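You operate a simulated robot arm through the tools that you are given. There is no shell and no other tool. Be economical: measure what you need, move in short steps, check, and stop when the job is done.

The job below is to be done with a simulated robot arm. You get a single attempt, and the scene is never put back.

Task
Swap the spent sachet in the carton for a dry one, then shut the flap and clip it.
Fine: the spent one goes in the yellow bin.
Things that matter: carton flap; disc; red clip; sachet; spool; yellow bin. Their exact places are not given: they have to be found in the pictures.

It is judged by the outcome, as a careful person would: the job done as asked, and still so three seconds after it is handed in. It fails if anything else is knocked over, pushed out of place, dropped, spilled or broken.

Robot
A 6-joint arm with a four-finger gripper on a trunk, on a base that drives. Base frame: it is fixed to the floor where the robot stands at the start and does not move with it; the origin is under the middle of the robot, x ahead of it, y to its left, z up; the surface under the hand at the start is at about z = 82.2. Readings come in cm, rad, newtons and seconds.
With the tool pointing down near the work surface it reaches from about 14 to 92 cm from the robot's upright axis, wherever it stands. Its first joint turns from -2.897 to 2.897 rad. Places, roughly: carton flap [50, -10, 100]; red clip [40, -10, 100]; yellow bin [70, 10, 80]. Payload 3.43 kg.
The tool frame sits at the grasp point between the pads (the TCP): z along the fingers, y along the line on which they close. The tips reach 3 cm beyond it. Largest opening 12 cm; the body of the gripper starts 8.5 cm behind the TCP.
Orientation is that of the tool frame in the base frame, as [roll, pitch, yaw] about the fixed x, y, z axes, in that order (R = Rz(yaw) Ry(pitch) Rx(roll)). With the fingers straight down and closing along the base's y, the tool's x points along the base's -x, its y along +y and its z along -z.

Tools
- The arm moves only by the tool play_rows. Its argument "deltas" is a list of rows, each a list of 7 numbers: the shift along the tool's x, y, z in cm, then the turn, a rotation vector about the tool's x, y, z in rad, then the gripper command, from -1 (shut) to 1 (fully open), values between in proportion. In form: [[dx, dy, dz, ax, ay, az, gripper], ...]. A call has 1 to 8 rows; each row is the pose to reach, as a shift and turn from the pose commanded when the call began, along the tool's axes at that moment. A row lasts 0.2 s, in which the tool goes at most 5 cm and 0.15 rad; a call with a longer step from one row to the next is refused whole, and so is a gripper value outside its range. Where a pose cannot be reached the arm comes as near as it can. A force on the tool above 90 N (or 10 N above the force at the start of the call, whichever is more), or a blocked arm, ends the call early, and 0.2 s more pass. The fingers move at their own pace and stop on an object; they squeeze with about 38 N. The grip force told is the motor's: it shows also when the fingers shut on nothing. Time passes only in rows, and 0.2 s behind the last, so rows that repeat a pose let the fingers close. The reply holds the time, the measured pose of the TCP, the force on the tool along the base axes, the opening and the grip force, in the units named above and with some noise, with the torque about the TCP (base axes, N m) and any sound that the robot's microphone picked up, and new pictures: "show" is both (left out), scene, wrist or none.
- Cameras (640 x 400 px; columns grow to the right, rows downward): "scene" is now at [7.44, 18.84, 150.65]; the picture's right is [-0.21, -0.98, 0.00], its down [-0.43, 0.09, -0.90] and it looks along [0.88, -0.19, -0.44] (base axes); focal length 214 px, centre (320, 200). "wrist" rides on the gripper at [7.1, -1.7, -12.1] in the tool frame; the picture's right is [0.23, 0.97, 0.00], its down [-0.81, 0.19, -0.55] and it looks along [-0.54, 0.13, 0.83] (tool axes); focal length 275 px, centre (320, 200).
- raise_lower(by): slides the trunk up (or, below 0, down) by that many cm; the arm and the scene camera ride with it, the base frame stays. It gives what a move gives, with no picture.
- base_move(legs): drives the robot by 1 to 6 legs, each [ahead, left, turn to the left] in cm, cm and rad, along the robot's own axes; the way and the turn of a leg run together, so that a leg with both is an arc; at most 150 cm and 3.142 rad a leg. The arm and the cameras ride along, it lands a little off, and it stops where it bumps. It gives what a move gives, and a new picture of the scene camera.
- turn_head(pan, tilt): turns the head with the scene camera to pan (to the left, within 2.094 rad either way) and tilt (down, from -0.506 to 1.204), counted from straight ahead of the robot. It gives what a move gives, and a new picture of the scene camera.
- pixel_to_xyz(camera, pixels): for up to 12 pixels [column, row] of the newest picture of that camera ("zoom" is the newest enlarged one), the place [x, y, z] in the base frame of the surface seen there, good to about 0.2 cm, but the place of the scene camera against the robot may be out by one fixed shift of up to 1.8 cm in any direction. It takes no simulated time.
- close_up(camera, box): a new picture of the part [left, top, right, bottom] of that camera's present view, enlarged. It takes no simulated time.
- sign_off(): hands the job in; it is judged then, once.

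Go step by step. Measure first, check grasps and placings, and put right what went wrong. The budget is 80 turns and 260 pictures, counting those below and the enlarged ones. Unless the task says otherwise, let go and move clear before handing in, and close with one line.

The tools are called as name(argument=value, ...) on one line, values as JSON. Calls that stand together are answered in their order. play_rows: Moves the arm, as the interface text tells. Its arguments: {"type":"object","properties":{"deltas":{"type":"array","items":{"type":"array","items":{"type":"number"}}},"show":{"type":"string","enum":["both","scene","wrist","none"]}},"required":["deltas"]} The other tools are called the same way: raise_lower (by) slides the trunk up or down; base_move (legs) drives the base; turn_head (pan, tilt) turns the head that bears the scene camera; pixel_to_xyz (camera, pixels) gives the place of the surface under pixels of a picture; close_up (camera, box) takes an enlarged picture of a part of a camera's view; sign_off () hands the job in.

At the start:

```text
clock: 0.0
position: [47.19, -5.75, 131.05]
tool_rot: [-3.141, 0.001, -3.142]
ft_force: [-0.6, -0.4, -0.6]
torque: [-0.02, 0.03, 0.02]
grip_width: 12.02
grasp_force: 0.0
trunk travel left (down, up): [-5.0, 49.0]
robot x, y, heading: [0.09, -0.06, 0.001]
head pan, tilt: [-0.599, 1.061]
```

scene: 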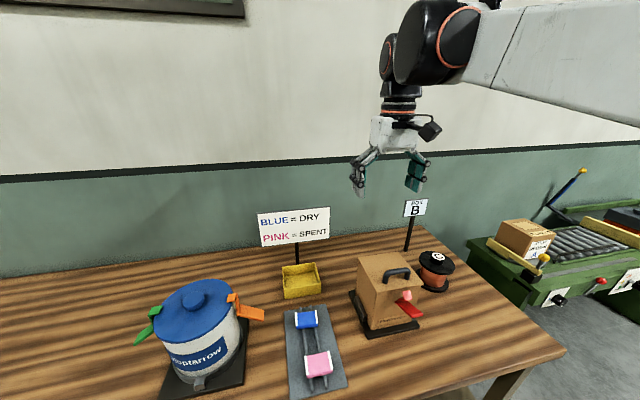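
wrist: 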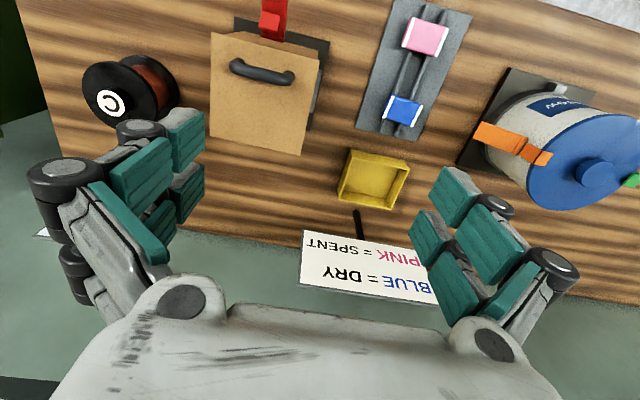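

The pictures show the carton with handle and red clip (near 390,290), a grey tray with a blue and a pink sachet (310,340), the yellow bin (300,280), and a sign saying BLUE = DRY, PINK = SPENT. I'll take enlarged views before moving.

close_up(camera="scene", box=[250, 190, 470, 400])

close_up(camera="wrist", box=[180, 0, 500, 200])

pixel_to_xyz(camera="wrist", pixels=[[232, 62], [292, 78], [262, 72], [215, 35], [325, 55], [212, 135], [303, 155], [270, 22], [403, 110], [427, 38], [375, 180], [350, 120]])

pixel_to_xyz(camera="scene", pixels=[[360, 257], [405, 253], [385, 275], [412, 270], [362, 325], [415, 315], [405, 296], [409, 311], [306, 319], [318, 365], [300, 283], [435, 262]])

```text
1.90 times, centred on (360, 295) of scene
```

zoom: 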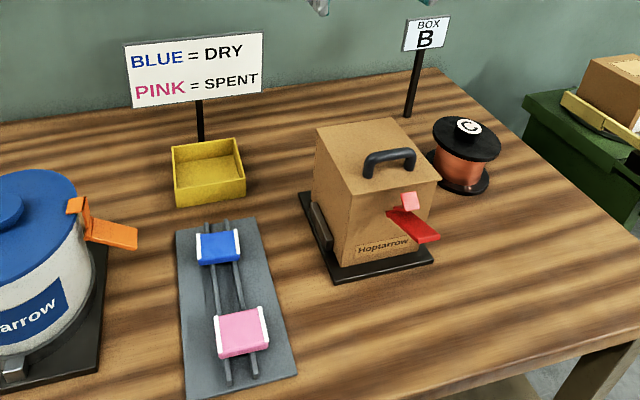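

```text
2.00 times, centred on (340, 100) of wrist
```

zoom: 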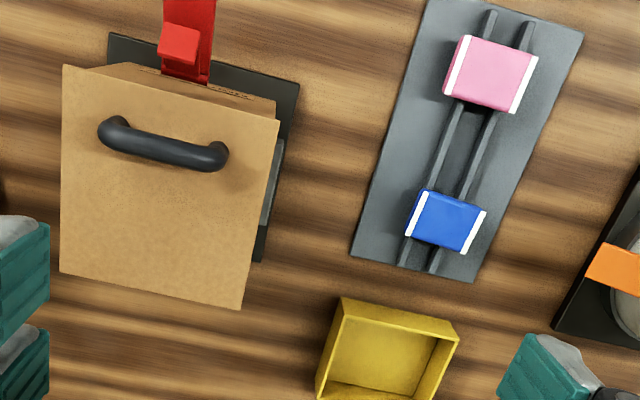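

```text
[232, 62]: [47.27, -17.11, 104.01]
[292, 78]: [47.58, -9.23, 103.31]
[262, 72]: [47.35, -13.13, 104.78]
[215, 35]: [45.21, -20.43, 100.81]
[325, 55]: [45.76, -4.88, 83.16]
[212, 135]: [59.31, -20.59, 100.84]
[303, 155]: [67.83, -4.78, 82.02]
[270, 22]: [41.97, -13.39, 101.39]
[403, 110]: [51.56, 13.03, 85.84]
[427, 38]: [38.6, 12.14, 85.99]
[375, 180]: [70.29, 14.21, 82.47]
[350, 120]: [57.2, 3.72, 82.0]
```

```text
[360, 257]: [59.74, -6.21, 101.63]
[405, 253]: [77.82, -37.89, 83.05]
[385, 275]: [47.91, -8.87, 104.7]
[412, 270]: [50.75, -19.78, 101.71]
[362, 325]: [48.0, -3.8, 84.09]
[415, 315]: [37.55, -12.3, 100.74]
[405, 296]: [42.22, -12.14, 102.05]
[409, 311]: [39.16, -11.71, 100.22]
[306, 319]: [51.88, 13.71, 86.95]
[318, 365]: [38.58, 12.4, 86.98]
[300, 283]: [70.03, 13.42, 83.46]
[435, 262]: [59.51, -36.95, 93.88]
```

The carton top (z≈101) carries a handle around (47.4,-13,104) with the clip at the front near (40,-12,101). I need to see how the clip sits, so I'll bring the wrist camera in front of it.

play_rows(deltas=[[3.2, -1.4, 2.2, 0, 0, 0, 1], [6.4, -2.8, 4.4, 0, 0, 0, 1], [9.6, -4.2, 6.6, 0, 0, 0, 1], [12.8, -5.6, 8.8, 0, 0, 0, 1], [16, -7, 11, 0, 0, 0, 1], [19.2, -8.25, 13, 0, 0, 0, 1], [19.2, -8.25, 13, 0, 0, 0, 1]])

```text
clock: 1.1
position: [42.41, -9.2, 124.1]
tool_rot: [-3.141, -0.001, -3.021]
ft_force: [0.2, 0.2, -0.5]
torque: [0.01, 0.04, 0.0]
grip_width: 12.0
grasp_force: 0.1
trunk travel left (down, up): [-5.0, 49.0]
robot x, y, heading: [0.02, -0.02, -0.003]
head pan, tilt: [-0.599, 1.061]
stopped in row 5: the arm was blocked; the commanded pose is now the measured one
```

scene: 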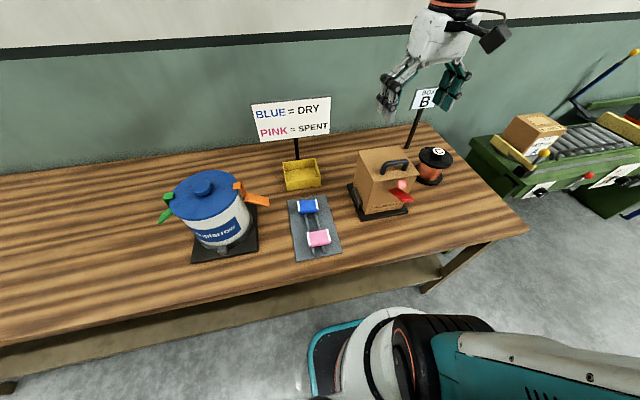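
wrist: 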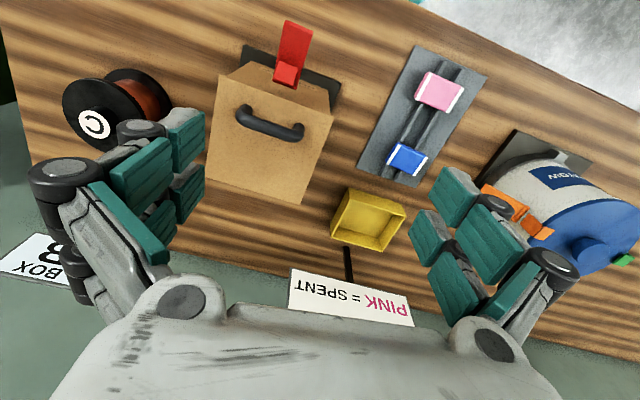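

The arm was blocked folding inward, nothing was touched. I'll back the base instead, and use close-ups of the clip.

base_move(legs=[[-16, 0, 0]])

close_up(camera="wrist", box=[200, 0, 520, 200])

close_up(camera="scene", box=[340, 120, 480, 240])

```text
clock: 2.5
position: [26.05, -9.12, 124.18]
tool_rot: [3.141, 0.0, -3.019]
ft_force: [-0.9, 0.1, -0.6]
torque: [0.0, -0.04, 0.01]
grip_width: 11.99
grasp_force: 0.1
trunk travel left (down, up): [-5.0, 49.0]
robot x, y, heading: [-15.75, 0.05, -0.001]
head pan, tilt: [-0.599, 1.061]
```

scene: 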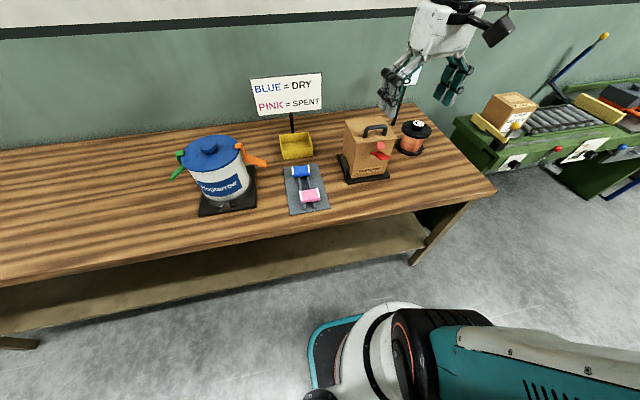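

```text
2.00 times, centred on (360, 100) of wrist
```

zoom: 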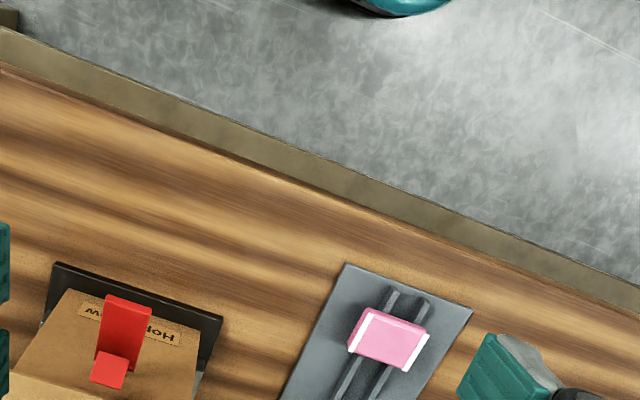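

```text
3.33 times, centred on (410, 180) of scene
```

zoom: 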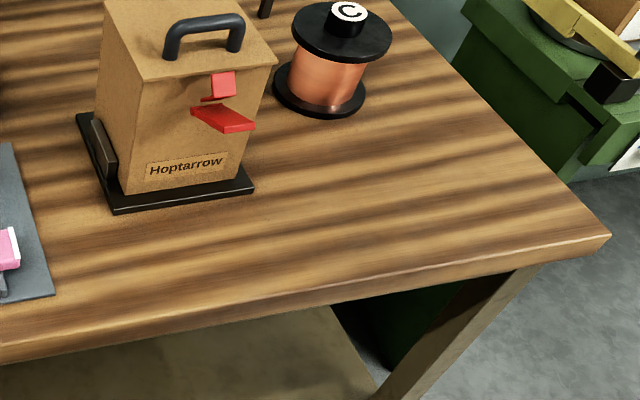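

The clip seems to be a red lever standing out from the carton front under a small red catch on the flap edge. I'll measure them.

pixel_to_xyz(camera="scene", pixels=[[376, 145], [377, 152], [384, 158], [380, 147], [381, 156], [372, 131], [350, 128], [396, 140], [369, 177]])

close_up(camera="wrist", box=[180, 120, 340, 220])

pixel_to_xyz(camera="zoom", pixels=[[400, 120], [320, 120], [330, 180], [370, 180], [380, 230], [330, 260], [310, 270], [300, 240], [240, 120], [200, 230], [440, 250], [250, 300]])

```text
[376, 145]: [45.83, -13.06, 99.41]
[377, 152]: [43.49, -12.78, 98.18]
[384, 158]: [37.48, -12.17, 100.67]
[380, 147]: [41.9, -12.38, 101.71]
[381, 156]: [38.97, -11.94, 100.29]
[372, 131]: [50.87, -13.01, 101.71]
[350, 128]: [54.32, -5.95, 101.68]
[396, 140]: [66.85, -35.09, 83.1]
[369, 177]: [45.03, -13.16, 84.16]
```

```text
4.00 times, centred on (260, 170) of wrist
```

zoom: 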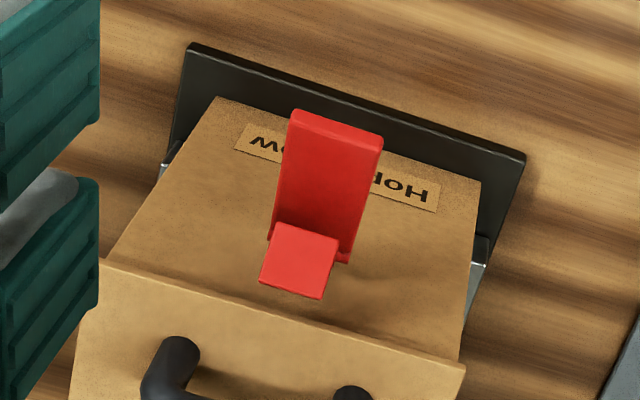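

```text
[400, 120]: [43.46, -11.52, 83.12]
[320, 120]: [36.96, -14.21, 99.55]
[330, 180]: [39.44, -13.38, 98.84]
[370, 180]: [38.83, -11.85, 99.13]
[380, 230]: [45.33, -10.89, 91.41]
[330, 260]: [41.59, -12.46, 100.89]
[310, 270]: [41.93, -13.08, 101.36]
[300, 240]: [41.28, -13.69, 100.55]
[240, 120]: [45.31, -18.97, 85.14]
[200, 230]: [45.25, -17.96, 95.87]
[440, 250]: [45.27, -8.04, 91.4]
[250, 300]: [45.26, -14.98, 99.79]
```

The lever pivots near (44,-13,98) and points outward (open), its hook standing up, so closing it means swinging it up 90° to hook over the flap. The flap is shut, hinged at the back (x≈60) with handle bar along y at x≈47.4. I'll drive forward some and turn the gripper 90° to take the handle.

base_move(legs=[[9, 0, 0]])

play_rows(deltas=[[0, 0, 0, 0, 0, -0.15, 1], [0, 0, 0, 0, 0, -0.3, 1], [0, 0, 0, 0, 0, -0.45, 1], [0, 0, 0, 0, 0, -0.6, 1], [0, 0, 0, 0, 0, -0.75, 1], [0, 0, 0, 0, 0, -0.9, 1], [0, 0, 0, 0, 0, -1.05, 1], [0, 0, 0, 0, 0, -1.2, 1]])

```text
clock: 3.6
position: [35.25, -8.77, 124.07]
tool_rot: [-3.141, 0.0, -3.014]
ft_force: [-0.4, -0.2, 0.3]
torque: [-0.01, -0.04, 0.03]
grip_width: 12.01
grasp_force: 0.1
trunk travel left (down, up): [-5.0, 49.0]
robot x, y, heading: [-7.39, -0.25, 0.004]
head pan, tilt: [-0.599, 1.061]
```

scene: 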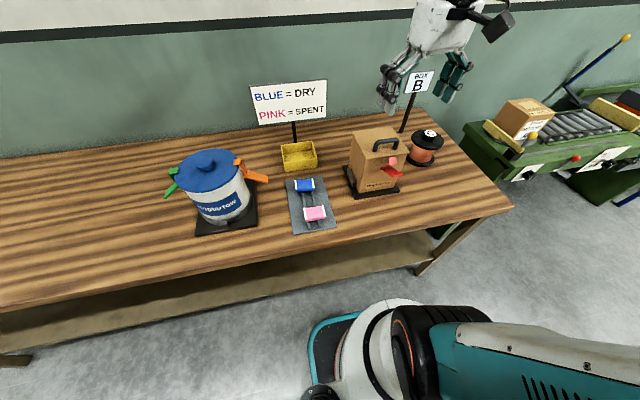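

```text
clock: 5.4
position: [35.23, -8.65, 124.21]
tool_rot: [3.14, 0.0, -1.808]
ft_force: [0.2, 0.0, -1.6]
torque: [-0.01, 0.01, 0.02]
grip_width: 11.99
grasp_force: 0.0
trunk travel left (down, up): [-5.0, 49.0]
robot x, y, heading: [-6.97, 0.46, 0.003]
head pan, tilt: [-0.599, 1.061]
```

scene: 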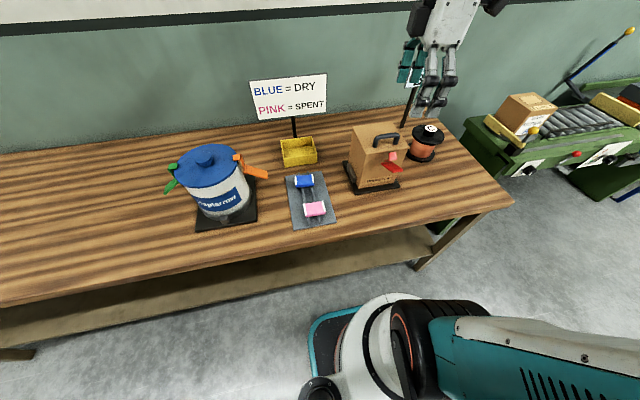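
wrist: 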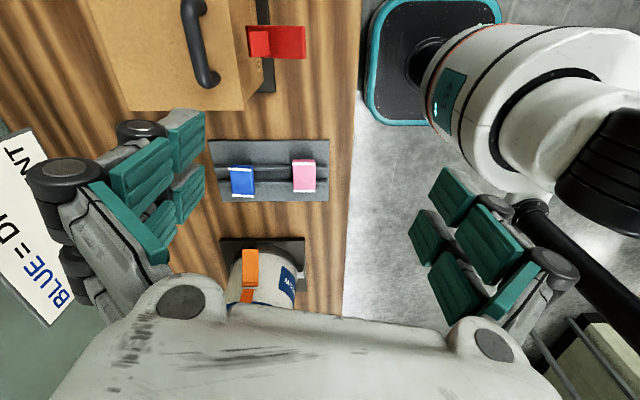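

The turn works. I'll move above the handle, trim the yaw to -1.61 and narrow the fingers to about 4.5 cm so as to miss the clip hook.

play_rows(deltas=[[0.4, -3.6, 1, 0, 0, -0.07, 1], [0.8, -7.2, 2, 0, 0, -0.14, 0.5], [1.2, -10.8, 4, 0, 0, -0.2, 0], [1.46, -12.9, 7.5, 0, 0, -0.2, -0.25], [1.46, -12.9, 11, 0, 0, -0.2, -0.25], [1.46, -12.9, 11, 0, 0, -0.2, -0.25]])

```text
clock: 6.8
position: [47.39, -13.48, 113.19]
tool_rot: [3.141, 0.001, -1.615]
ft_force: [0.4, 0.6, 0.5]
torque: [0.0, -0.01, -0.01]
grip_width: 4.48
grasp_force: 0.0
trunk travel left (down, up): [-5.0, 49.0]
robot x, y, heading: [-6.54, 0.26, -0.003]
head pan, tilt: [-0.599, 1.061]
```

scene: 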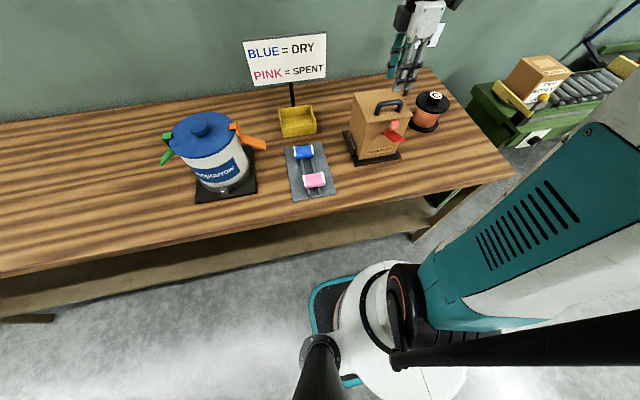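
wrist: 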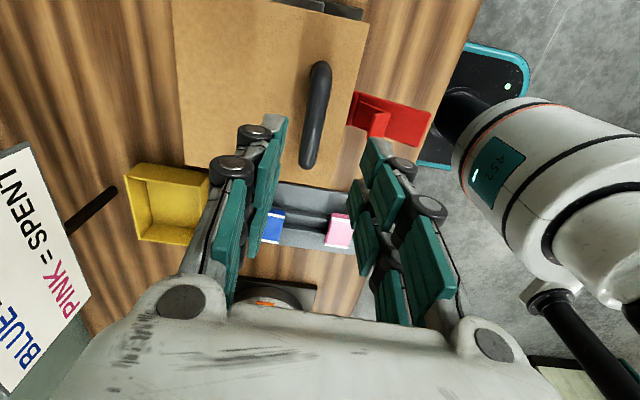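

The handle (316,110) lies between the fingers; I'll check its exact place from here.

pixel_to_xyz(camera="wrist", pixels=[[322, 70], [316, 110], [308, 155], [196, 160], [345, 150], [366, 20], [176, 20], [370, 115]])

```text
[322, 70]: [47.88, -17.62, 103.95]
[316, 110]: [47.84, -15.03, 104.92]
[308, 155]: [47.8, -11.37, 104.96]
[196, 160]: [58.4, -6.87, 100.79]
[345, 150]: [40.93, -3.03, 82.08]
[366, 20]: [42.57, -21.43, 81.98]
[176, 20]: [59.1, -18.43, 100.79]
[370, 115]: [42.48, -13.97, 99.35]
```

Bar at x≈47.7, top z≈105. Descending to TCP z≈104.6 (tips 101.6, above flap 100.8) and closing.

play_rows(deltas=[[0, -0.25, 4, 0, 0, 0, -0.25], [0, -0.25, 7, 0, 0, 0, -0.25], [0, -0.25, 8.6, 0, 0, 0, -0.25], [0, -0.25, 8.6, 0, 0, 0, -1], [0, -0.25, 8.6, 0, 0, 0, -1], [0, -0.25, 8.6, 0, 0, 0, -1]])

```text
clock: 8.2
position: [47.98, -13.41, 104.53]
tool_rot: [-3.141, -0.001, -1.615]
ft_force: [18.7, -1.5, 0.3]
torque: [-0.5, -0.26, 2.24]
grip_width: 1.6
grasp_force: 44.9
trunk travel left (down, up): [-5.0, 49.0]
robot x, y, heading: [-7.1, -0.11, 0.0]
head pan, tilt: [-0.599, 1.061]
```

scene: 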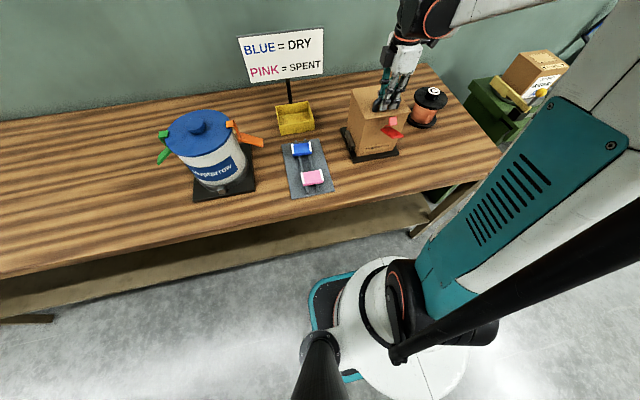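
wrist: 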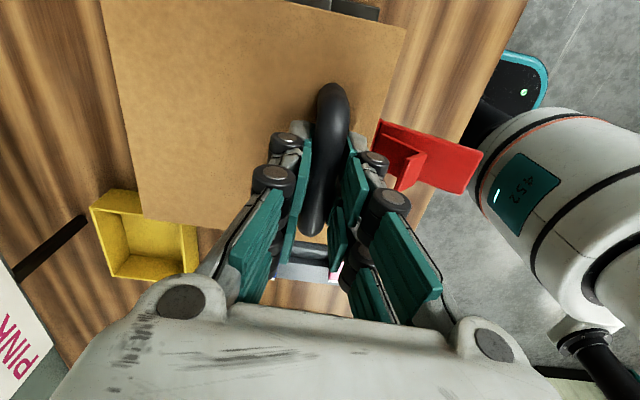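

The bar is held (1.6 cm wide, 45 N). Now I'll swing it up the first 30° about a hinge guessed at x≈59.8, z≈100.8.

play_rows(deltas=[[0, -0.44, -1.22, 0, 0, 0, -1], [0, -0.99, -2.4, 0, 0, 0, -1], [0, -1.67, -3.5, 0, 0, 0, -1], [0, -2.46, -4.54, 0, 0, 0, -1], [0, -3.35, -5.48, 0, 0, 0, -1]])

```text
clock: 9.4
position: [51.22, -13.44, 109.87]
tool_rot: [3.14, 0.001, -1.612]
ft_force: [13.9, 4.9, -18.9]
torque: [1.01, 0.19, 2.02]
grip_width: 1.59
grasp_force: 44.5
trunk travel left (down, up): [-5.0, 49.0]
robot x, y, heading: [-7.28, 0.14, 0.001]
head pan, tilt: [-0.599, 1.061]
```

scene: 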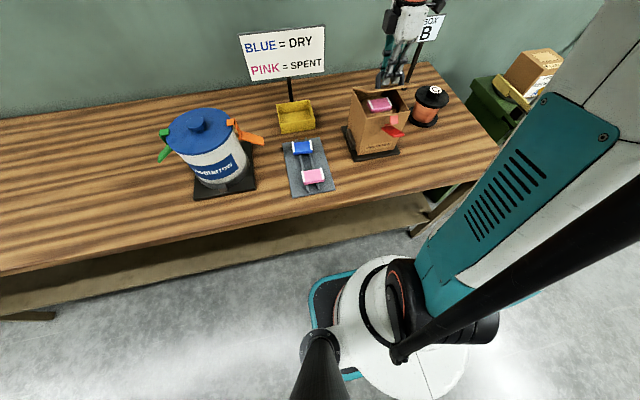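
wrist: 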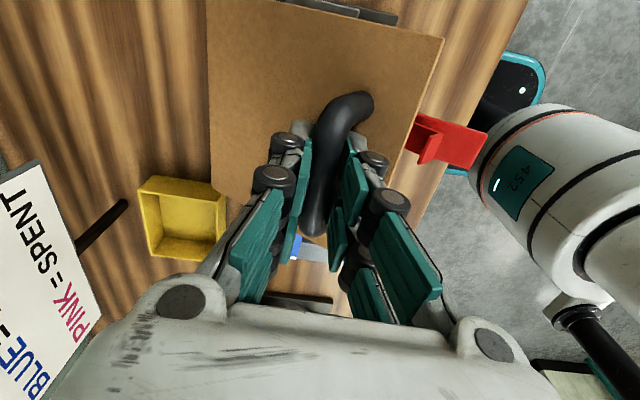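

The flap rises and a pink (spent) sachet shows inside. Continuing the arc toward 79°.

play_rows(deltas=[[0, -1.16, -0.97, 0, 0, 0, -1], [0, -2.43, -1.8, 0, 0, 0, -1], [0, -3.78, -2.47, 0, 0, 0, -1], [0, -5.22, -2.96, 0, 0, 0, -1], [0, -6.7, -3.28, 0, 0, 0, -1], [0, -8.2, -3.42, 0, 0, 0, -1], [0, -9.72, -3.36, 0, 0, 0, -1]])

```text
clock: 11.0
position: [60.94, -13.7, 113.3]
tool_rot: [-3.141, -0.002, -1.612]
ft_force: [1.2, 14.0, -1.6]
torque: [0.44, -0.1, 1.78]
grip_width: 1.49
grasp_force: 45.2
trunk travel left (down, up): [-5.0, 49.0]
robot x, y, heading: [-6.98, 0.19, -0.005]
head pan, tilt: [-0.599, 1.061]
```

scene: 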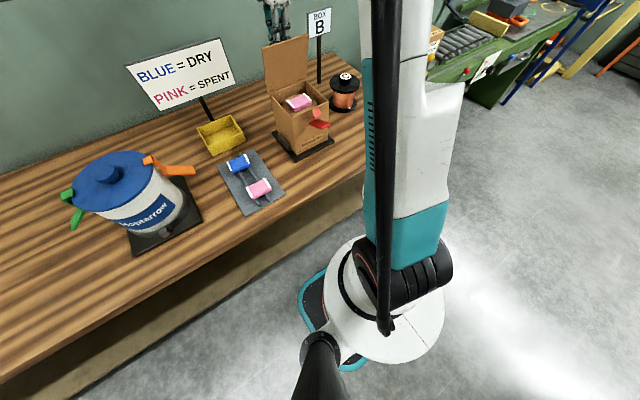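
wrist: 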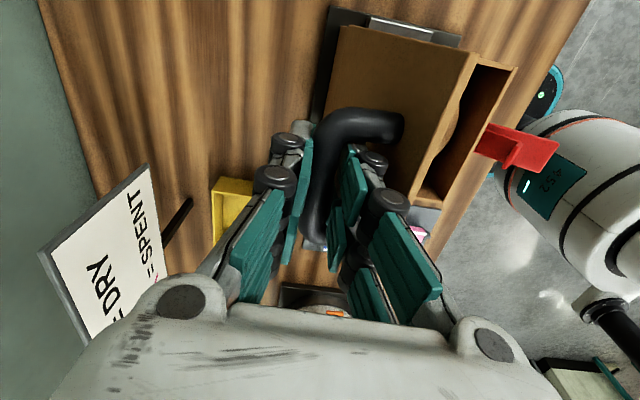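

Flap about 79° up, low forces. Going on to ~105°, past vertical.

play_rows(deltas=[[0, -1.49, 0.23, 0, 0, 0, -1], [0, -2.95, 0.64, 0, 0, 0, -1], [0, -4.34, 1.24, 0, 0, 0, -1], [0, -5.66, 1.99, 0, 0, 0, -1], [0, -5.66, 1.99, 0, 0, 0, -1]])

```text
clock: 12.2
position: [65.87, -13.69, 111.88]
tool_rot: [3.138, -0.003, -1.612]
ft_force: [-33.3, 29.5, 27.6]
torque: [0.59, 2.44, 2.84]
grip_width: 1.5
grasp_force: 44.7
trunk travel left (down, up): [-5.0, 49.0]
robot x, y, heading: [-6.89, -0.24, -0.004]
head pan, tilt: [-0.599, 1.061]
```

scene: 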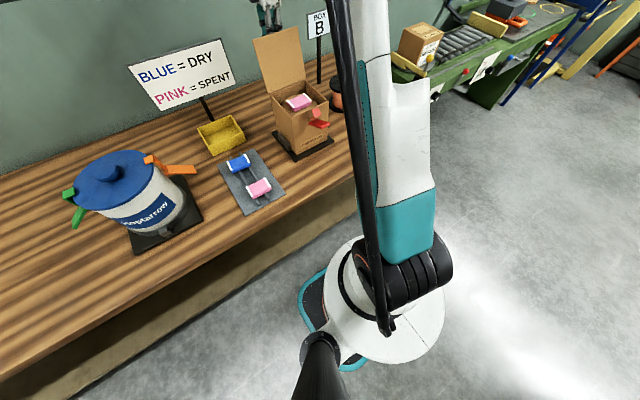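
wrist: 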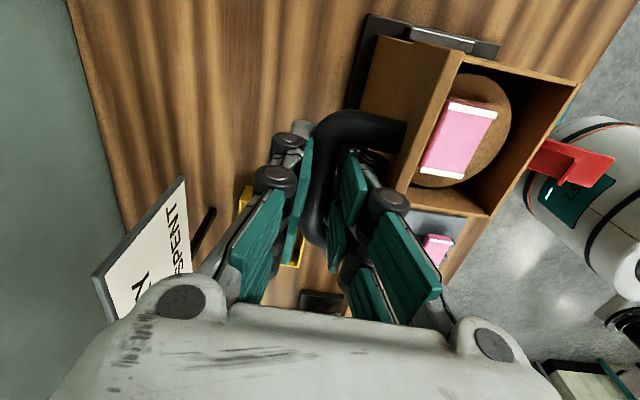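

The flap seems at its stop (~103°) with forces rising. I see the pink sachet lying on a round disc in the carton. I'll ease back slightly, open the fingers only a little, and see whether the flap stays.

play_rows(deltas=[[0, 0.4, -0.2, 0, 0, 0, -1], [0, 0.4, -0.2, 0, 0, 0, -0.75], [0, 0.4, -0.2, 0, 0, 0, -0.54], [0, 0.4, -0.2, 0, 0, 0, -0.54]])

```text
clock: 13.2
position: [65.89, -13.76, 111.72]
tool_rot: [-3.139, -0.005, -1.615]
ft_force: [3.3, 27.9, 37.1]
torque: [-0.33, 1.91, -0.09]
grip_width: 2.39
grasp_force: 0.0
trunk travel left (down, up): [-5.0, 49.0]
robot x, y, heading: [-6.88, -0.0, -0.0]
head pan, tilt: [-0.599, 1.061]
```

scene: 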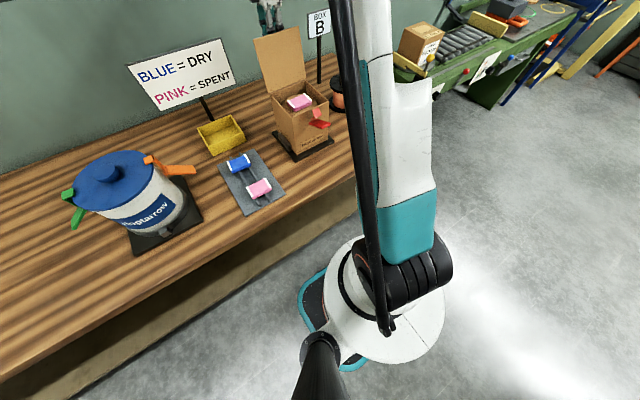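
wrist: 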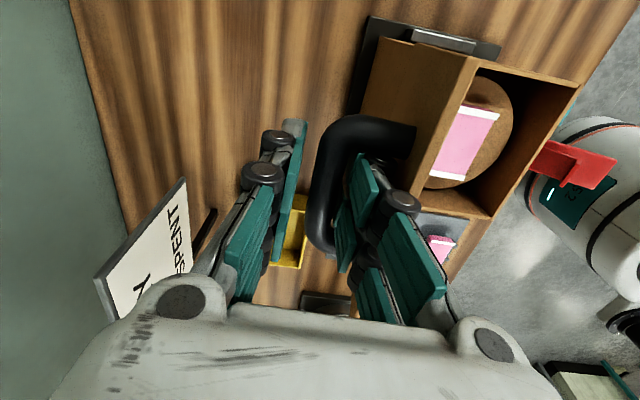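

The -x finger still brushes the bar; the flap stands by itself. I'll lift straight out.

play_rows(deltas=[[0, 0, -1.5, 0, 0, 0, -0.54], [0, 0, -3.5, 0, 0, 0, -0.54], [0, 0, -6, 0, 0, 0, -0.54], [0, 0, -9.5, 0, 0, 0, -0.54], [0, 0, -13, 0, 0, 0, -0.54]])

```text
clock: 14.4
position: [66.08, -14.37, 124.61]
tool_rot: [-3.141, 0.0, -1.615]
ft_force: [0.3, -0.6, 0.5]
torque: [0.0, 0.02, 0.01]
grip_width: 2.78
grasp_force: 0.1
trunk travel left (down, up): [-5.0, 49.0]
robot x, y, heading: [-6.95, -0.11, 0.002]
head pan, tilt: [-0.599, 1.061]
```

scene: 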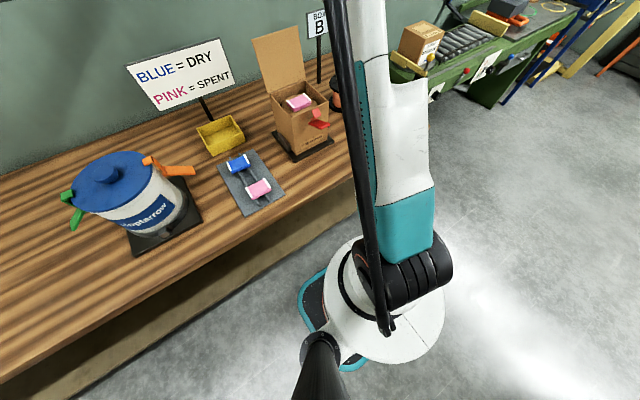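
wrist: 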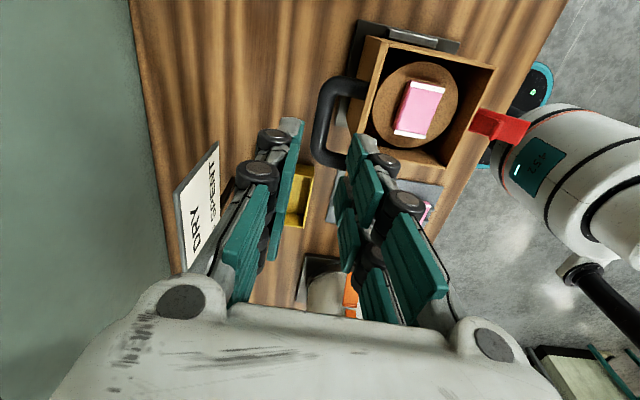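

The flap stays open. Now measuring the sachet (420,108), disc and carton rim from the wrist camera.

close_up(camera="wrist", box=[340, 20, 540, 180])

pixel_to_xyz(camera="wrist", pixels=[[412, 86], [444, 93], [395, 131], [427, 138], [420, 110], [386, 120], [450, 120], [420, 66], [492, 70], [444, 164], [462, 110], [380, 42]])

```text
2.50 times, centred on (440, 100) of wrist
```

zoom: 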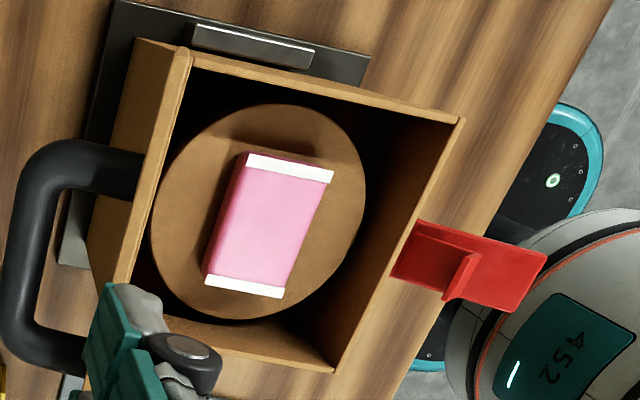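

```text
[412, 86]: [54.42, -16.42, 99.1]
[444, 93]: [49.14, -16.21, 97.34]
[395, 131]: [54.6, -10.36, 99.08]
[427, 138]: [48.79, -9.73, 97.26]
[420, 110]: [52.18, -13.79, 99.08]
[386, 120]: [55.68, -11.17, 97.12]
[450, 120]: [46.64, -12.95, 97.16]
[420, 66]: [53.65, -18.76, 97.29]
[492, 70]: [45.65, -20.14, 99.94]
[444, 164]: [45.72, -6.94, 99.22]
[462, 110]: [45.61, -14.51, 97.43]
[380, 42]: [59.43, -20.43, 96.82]
```

The spent sachet is centred about (52.0,-13.3), ~4.8 cm along x, 6.2 along y, top z 99.1, resting on a disc at z 97.1. I'll go above it with fingers 7 cm open and recheck.

play_rows(deltas=[[-0.1, 4, 0, 0, 0, 0, 0.17], [-0.2, 8, 0, 0, 0, 0, 0.17], [-0.3, 12, 0, 0, 0, 0, 0.17], [-0.38, 14.1, 2, 0, 0, 0, 0.17], [-0.38, 14.1, 6, 0, 0, 0, 0.17], [-0.38, 14.1, 10, 0, 0, 0, 0.17], [-0.38, 14.1, 14, 0, 0, 0, 0.17], [-0.38, 14.1, 14, 0, 0, 0, 0.17]])

```text
clock: 16.2
position: [51.75, -13.33, 110.63]
tool_rot: [-3.142, 0.001, -1.615]
ft_force: [0.3, 0.9, 0.2]
torque: [0.0, 0.04, 0.0]
grip_width: 7.03
grasp_force: 0.0
trunk travel left (down, up): [-5.0, 49.0]
robot x, y, heading: [-7.49, -0.15, -0.002]
head pan, tilt: [-0.599, 1.061]
```

scene: 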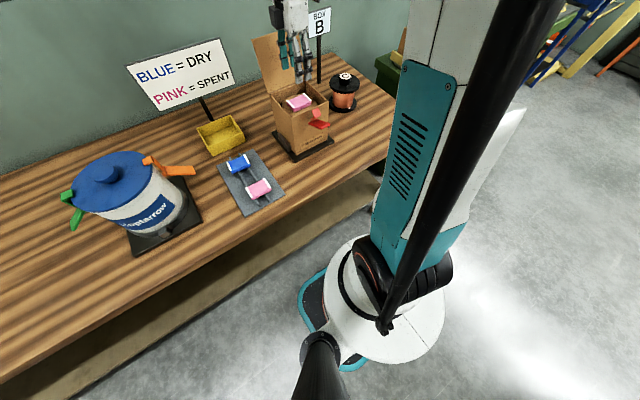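
wrist: 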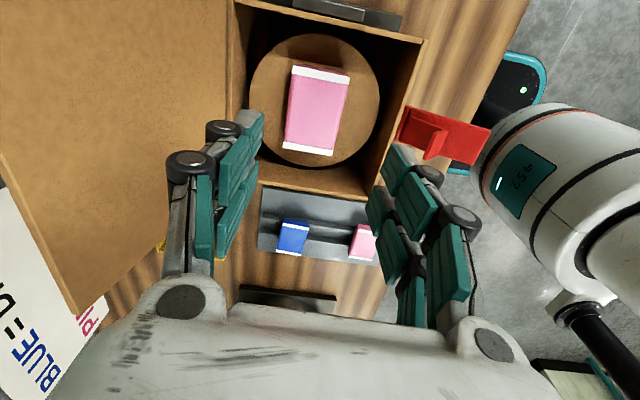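

pixel_to_xyz(camera="wrist", pixels=[[296, 70], [345, 79], [288, 146], [330, 152], [318, 110], [348, 140], [275, 110]])

```text
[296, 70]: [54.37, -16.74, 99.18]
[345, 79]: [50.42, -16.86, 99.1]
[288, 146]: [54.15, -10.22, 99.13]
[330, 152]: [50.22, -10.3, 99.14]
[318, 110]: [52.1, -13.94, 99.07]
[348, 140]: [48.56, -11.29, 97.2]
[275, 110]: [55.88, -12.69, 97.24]
```

Sachet spans x 50.2–54.4, centre (52.3,-13.5). Lowering to TCP z 100.7 (tips 0.5 above the disc) and closing.

play_rows(deltas=[[0.15, -0.55, 4, 0, 0, 0, 0.17], [0.15, -0.55, 7.5, 0, 0, 0, 0.17], [0.15, -0.55, 9.9, 0, 0, 0, 0.17], [0.15, -0.55, 9.9, 0, 0, 0, 0.17], [0.15, -0.55, 9.9, 0, 0, 0, -1], [0.15, -0.55, 9.9, 0, 0, 0, -1], [0.15, -0.55, 9.9, 0, 0, 0, -1]])

```text
clock: 17.8
position: [52.35, -13.42, 100.83]
tool_rot: [3.141, 0.001, -1.615]
ft_force: [0.5, -0.2, 0.6]
torque: [0.0, 0.01, -0.02]
grip_width: 4.72
grasp_force: 37.8
trunk travel left (down, up): [-5.0, 49.0]
robot x, y, heading: [-6.57, 0.06, 0.003]
head pan, tilt: [-0.599, 1.061]
```

scene: 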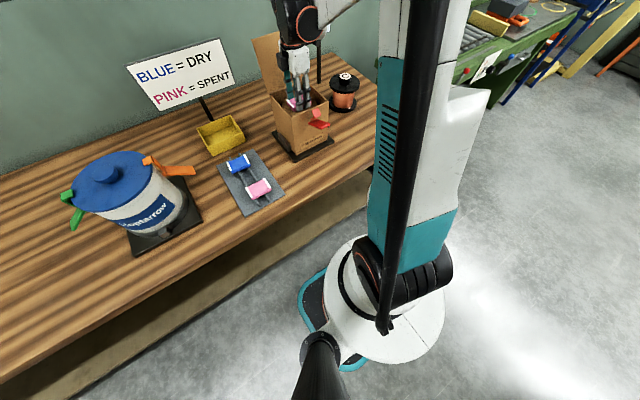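
wrist: 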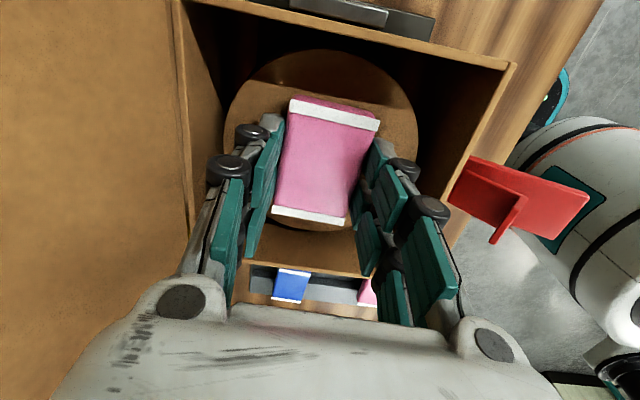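

The sachet is held (4.7 cm, 38 N). Lifting straight up, then measuring bin and sign.

play_rows(deltas=[[0, 0, -2, 0, 0, 0, -1], [0, 0, -5, 0, 0, 0, -1], [0, 0, -9, 0, 0, 0, -1], [0, 0, -13, 0, 0, 0, -1], [-4.5, 0, -14, 0, 0, 0, -1], [-9, 0, -14, 0, 0, 0, -1], [-13.5, 0, -14, 0, 0, 0, -1], [-18, 0, -14, 0, 0, 0, -1]])

pixel_to_xyz(camera="scene", pixels=[[197, 127], [234, 116], [244, 134], [210, 155], [221, 135], [203, 105], [145, 80], [200, 60], [238, 164], [258, 188], [275, 176], [227, 165]])

close_up(camera="scene", box=[110, 30, 350, 230])

```text
clock: 19.6
position: [53.26, 4.61, 114.5]
tool_rot: [-3.141, 0.0, -1.616]
ft_force: [-0.1, -0.3, -0.7]
torque: [0.01, 0.0, -0.03]
grip_width: 4.67
grasp_force: 37.3
trunk travel left (down, up): [-5.0, 49.0]
robot x, y, heading: [-7.03, 0.46, 0.003]
head pan, tilt: [-0.599, 1.061]
```

scene: 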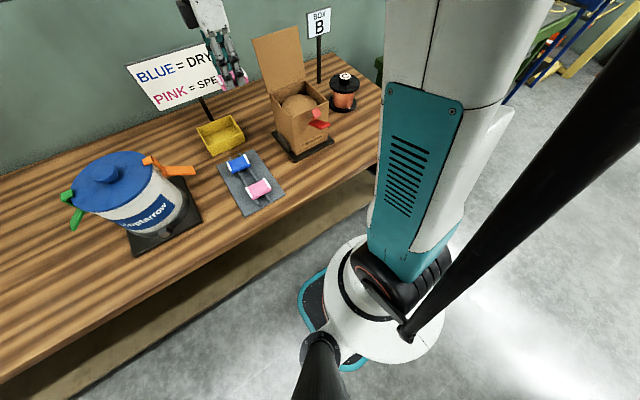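
wrist: 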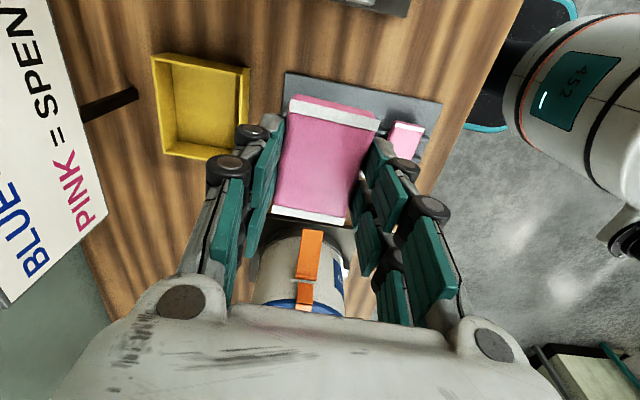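

```text
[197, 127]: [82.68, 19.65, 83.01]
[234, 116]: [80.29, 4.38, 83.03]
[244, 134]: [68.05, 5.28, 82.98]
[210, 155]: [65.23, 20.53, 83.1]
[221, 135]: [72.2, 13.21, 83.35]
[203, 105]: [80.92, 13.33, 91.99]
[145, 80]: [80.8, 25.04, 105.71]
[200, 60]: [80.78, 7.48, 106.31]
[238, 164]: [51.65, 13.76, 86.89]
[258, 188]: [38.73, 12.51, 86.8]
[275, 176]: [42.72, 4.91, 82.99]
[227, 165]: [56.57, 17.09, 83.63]
```

```text
2.00 times, centred on (230, 130) of scene
```

zoom: 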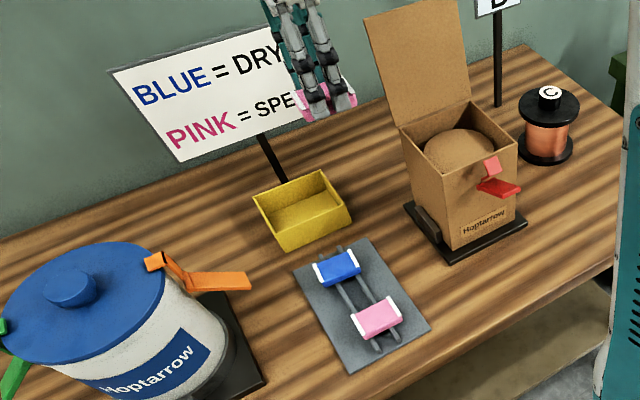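

Empty disc visible; sachet still held. Measuring the bin rim from the wrist camera at (152,57), (249,67), (243,158).

pixel_to_xyz(camera="wrist", pixels=[[154, 57], [247, 69], [240, 155], [165, 152], [205, 110], [72, 110], [130, 95], [320, 115], [300, 200], [404, 140]])

```text
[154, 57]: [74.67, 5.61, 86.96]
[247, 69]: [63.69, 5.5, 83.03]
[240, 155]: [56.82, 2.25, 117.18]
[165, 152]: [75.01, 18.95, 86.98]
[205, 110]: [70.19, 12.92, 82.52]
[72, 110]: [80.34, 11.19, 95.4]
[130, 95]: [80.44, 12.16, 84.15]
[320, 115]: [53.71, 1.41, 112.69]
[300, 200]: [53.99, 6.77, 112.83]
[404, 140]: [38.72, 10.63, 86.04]
```

Bin: x 64.5–75, y 5.5–19, floor 82.5, rim 87; sign board at x≈80.4 stays clear. Moving above the bin and lowering part of the way.

play_rows(deltas=[[-2.1, -4, 0, 0, 0, 0, -1], [-4.2, -8, 0, 0, 0, 0, -1], [-6.3, -12, 0, 0, 0, 0, -1], [-8.3, -15.9, 0, 0, 0, 0, -1], [-8.3, -15.9, 4.8, 0, 0, 0, -1], [-8.3, -15.9, 9.6, 0, 0, 0, -1], [-8.3, -15.9, 14.4, 0, 0, 0, -1], [-8.3, -15.9, 19, 0, 0, 0, -1]])

```text
clock: 21.4
position: [69.75, 12.37, 95.49]
tool_rot: [-3.14, -0.001, -1.615]
ft_force: [-0.8, -0.1, 0.4]
torque: [0.01, -0.03, 0.02]
grip_width: 4.69
grasp_force: 38.1
trunk travel left (down, up): [-5.0, 49.0]
robot x, y, heading: [-7.15, -0.07, 0.002]
head pan, tilt: [-0.599, 1.061]
```

scene: 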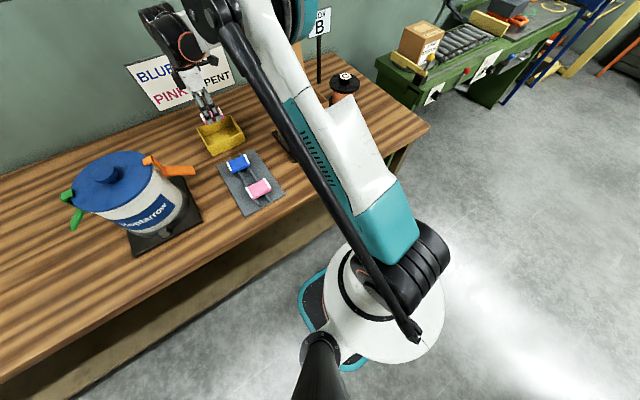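
wrist: 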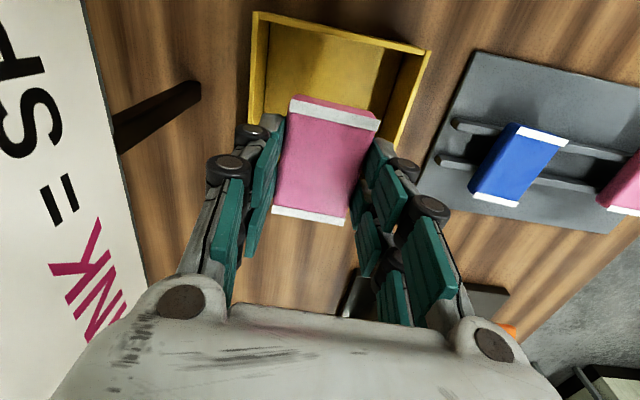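

Over the bin. Lowering to z≈87 and opening to 6 cm only, so the fingers don't push the bin walls, then rising.

play_rows(deltas=[[0, 0, 4.5, 0, 0, 0, -1], [0, 0, 8.4, 0, 0, 0, -1], [0, 0, 8.4, 0, 0, 0, -1], [0, 0, 8.4, 0, 0, 0, 0], [0, 0, 8.4, 0, 0, 0, 0], [0, 0, 4, 0, 0, 0, 0], [0, 0, 0, 0, 0, 0, 0], [0, 0, -4, 0, 0, 0, 0]])

```text
clock: 23.2
position: [69.78, 12.23, 99.5]
tool_rot: [3.141, 0.0, -1.615]
ft_force: [0.9, 0.9, -0.5]
torque: [0.0, 0.05, 0.01]
grip_width: 6.04
grasp_force: 0.1
trunk travel left (down, up): [-5.0, 49.0]
robot x, y, heading: [-7.11, -0.09, -0.0]
head pan, tilt: [-0.599, 1.061]
```

scene: 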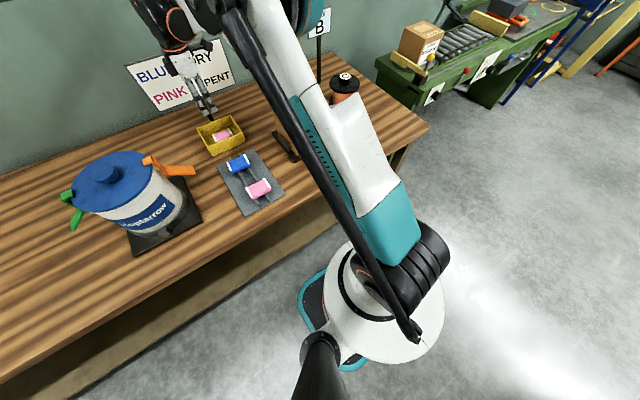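
wrist: 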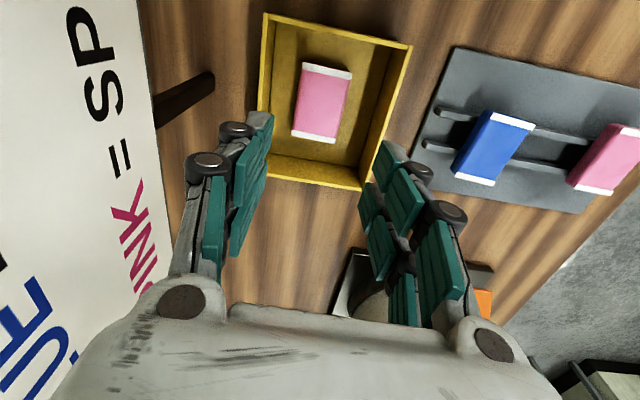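

The spent sachet lies in the bin. Now measuring the blue (dry) sachet at (495,150).

pixel_to_xyz(camera="wrist", pixels=[[495, 115], [530, 127], [458, 177], [489, 184], [495, 150], [440, 143], [440, 112], [560, 165], [590, 140], [460, 158], [570, 184], [585, 210]])

```text
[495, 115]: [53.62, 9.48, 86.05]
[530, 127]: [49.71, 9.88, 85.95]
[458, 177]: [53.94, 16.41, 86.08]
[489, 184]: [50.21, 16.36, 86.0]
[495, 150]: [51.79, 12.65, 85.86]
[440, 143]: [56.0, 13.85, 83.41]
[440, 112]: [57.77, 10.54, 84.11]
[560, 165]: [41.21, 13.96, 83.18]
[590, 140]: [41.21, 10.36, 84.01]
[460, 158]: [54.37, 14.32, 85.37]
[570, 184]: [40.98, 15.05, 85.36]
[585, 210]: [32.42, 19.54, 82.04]
```

Blue sachet centre (51.9,13.0), top 86, on rails at 84. Moving over it, then lowering.

play_rows(deltas=[[0, 4.5, 0, 0, 0, 0, 0.17], [0, 9, 0, 0, 0, 0, 0.17], [0, 13.5, 0, 0, 0, 0, 0.17], [0, 17.9, 0, 0, 0, 0, 0.17], [0, 17.9, 3, 0, 0, 0, 0.17], [0, 17.9, 3, 0, 0, 0, 0.17]], show="wrist")

```text
clock: 24.6
position: [51.56, 13.29, 96.82]
tool_rot: [-3.141, 0.001, -1.613]
ft_force: [0.6, -0.1, -0.3]
torque: [0.02, 0.03, 0.0]
grip_width: 7.04
grasp_force: 0.0
trunk travel left (down, up): [-5.0, 49.0]
robot x, y, heading: [-7.03, 0.07, -0.002]
head pan, tilt: [-0.599, 1.061]
```

wrist: 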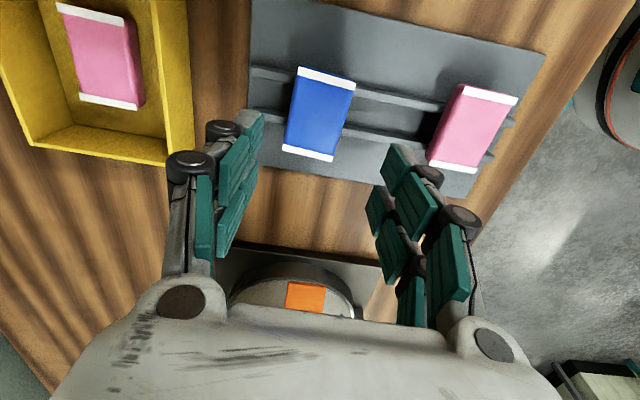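

pixel_to_xyz(camera="wrist", pixels=[[300, 72], [350, 85], [286, 148], [328, 156], [320, 115], [370, 105], [270, 75]])

```text
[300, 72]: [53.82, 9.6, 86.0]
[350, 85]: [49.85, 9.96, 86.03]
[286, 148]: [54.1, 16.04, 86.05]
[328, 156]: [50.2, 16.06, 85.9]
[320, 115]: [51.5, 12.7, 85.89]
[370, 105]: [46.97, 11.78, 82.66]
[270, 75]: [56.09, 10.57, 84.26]
```

play_rows(deltas=[[0.33, -0.46, 4, 0, 0, 0, 0.17], [0.33, -0.46, 7.5, 0, 0, 0, 0.17], [0.33, -0.46, 9.4, 0, 0, 0, 0.17], [0.33, -0.46, 9.4, 0, 0, 0, 0.17], [0.33, -0.46, 9.4, 0, 0, 0, -1], [0.33, -0.46, 9.4, 0, 0, 0, -1], [0.33, -0.46, 9.4, 0, 0, 0, -1]], show="wrist")

```text
clock: 26.2
position: [51.99, 12.82, 87.37]
tool_rot: [-3.141, 0.0, -1.614]
ft_force: [-0.9, 0.6, -0.2]
torque: [-0.01, -0.03, 0.01]
grip_width: 4.68
grasp_force: 38.9
trunk travel left (down, up): [-5.0, 49.0]
robot x, y, heading: [-7.22, 0.1, 0.005]
head pan, tilt: [-0.599, 1.061]
```

wrist: 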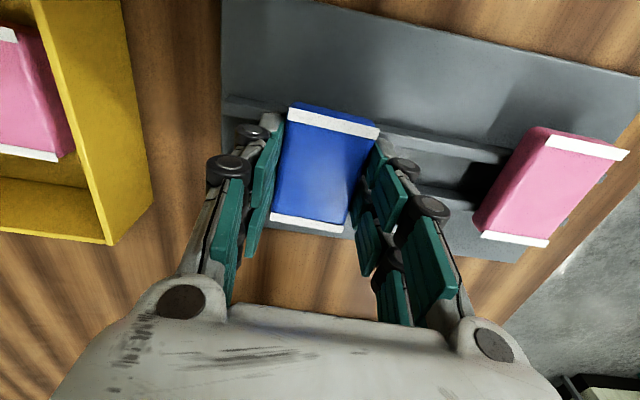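

Blue sachet held. Lifting and carrying toward the carton.

play_rows(deltas=[[0, 0, -4, 0, 0, 0, -1], [0, 0, -9, 0, 0, 0, -1], [0, 0, -14, 0, 0, 0, -1], [0, 0, -19, 0, 0, 0, -1], [0, 0, -24, 0, 0, 0, -1], [4.8, -0.3, -25, 0, 0, 0, -1], [9.6, -0.6, -25, 0, 0, 0, -1], [14.4, -0.9, -25, 0, 0, 0, -1]], show="none")

play_rows(deltas=[[4.8, -0.3, 0, 0, 0, 0, -1], [9.6, -0.5, 0, 0, 0, 0, -1], [11.75, -0.55, 0, 0, 0, 0, -1], [11.75, -0.55, 3, 0, 0, 0, -1], [11.75, -0.55, 3, 0, 0, 0, -1]])

```text
clock: 28.0
position: [52.44, -1.71, 112.0]
tool_rot: [3.142, 0.0, -1.615]
ft_force: [0.2, 0.8, -0.2]
torque: [-0.02, -0.01, -0.02]
grip_width: 4.69
grasp_force: 37.8
trunk travel left (down, up): [-5.0, 49.0]
robot x, y, heading: [-7.0, 0.16, 0.002]
head pan, tilt: [-0.599, 1.061]
```

```text
clock: 29.2
position: [52.43, -13.58, 109.05]
tool_rot: [-3.141, 0.001, -1.615]
ft_force: [0.0, 0.9, 0.2]
torque: [0.0, 0.05, 0.01]
grip_width: 4.72
grasp_force: 38.0
trunk travel left (down, up): [-5.0, 49.0]
robot x, y, heading: [-7.2, -0.03, -0.001]
head pan, tilt: [-0.599, 1.061]
```

scene: 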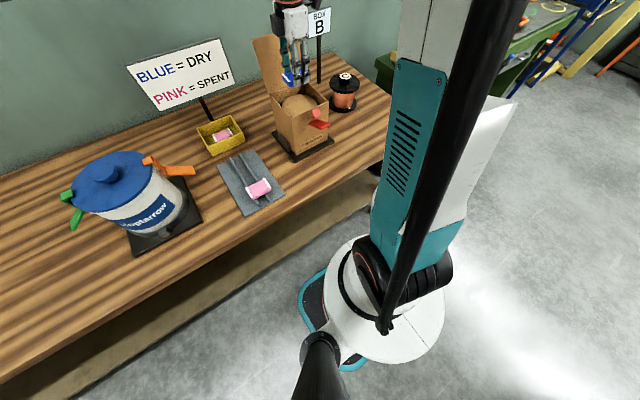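
wrist: 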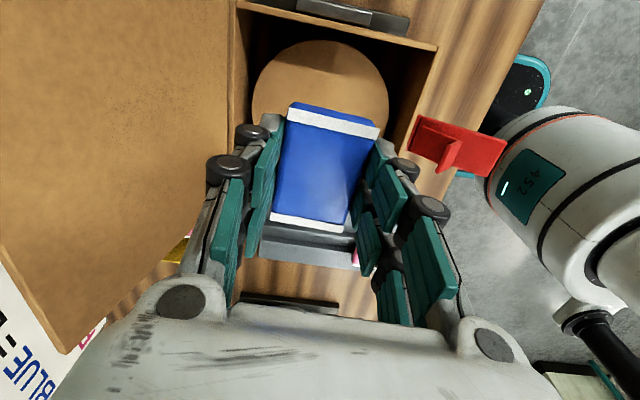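

Positioned. Lowering until the sachet's underside is just over the disc (TCP ≈100.7), releasing, and rising.

play_rows(deltas=[[0, 0, 4, 0, 0, 0, -1], [0, 0, 7, 0, 0, 0, -1], [0, 0, 8.35, 0, 0, 0, -1], [0, 0, 8.35, 0, 0, 0, -1], [0, 0, 8.35, 0, 0, 0, 0.1], [0, 0, 8.35, 0, 0, 0, 0.1], [0, 0, 4, 0, 0, 0, 0.1], [0, 0, 0, 0, 0, 0, 0.1]])

```text
clock: 31.0
position: [52.25, -13.57, 109.37]
tool_rot: [3.141, 0.001, -1.615]
ft_force: [0.5, -1.4, -0.4]
torque: [0.0, 0.0, -0.04]
grip_width: 6.59
grasp_force: 0.0
trunk travel left (down, up): [-5.0, 49.0]
robot x, y, heading: [-6.94, -0.05, 0.001]
head pan, tilt: [-0.599, 1.061]
```

scene: 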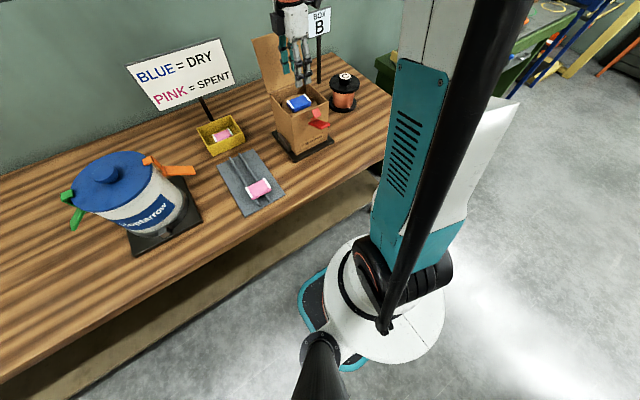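
wrist: 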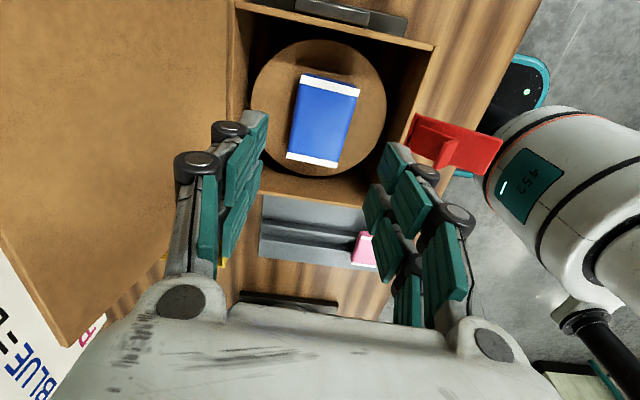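

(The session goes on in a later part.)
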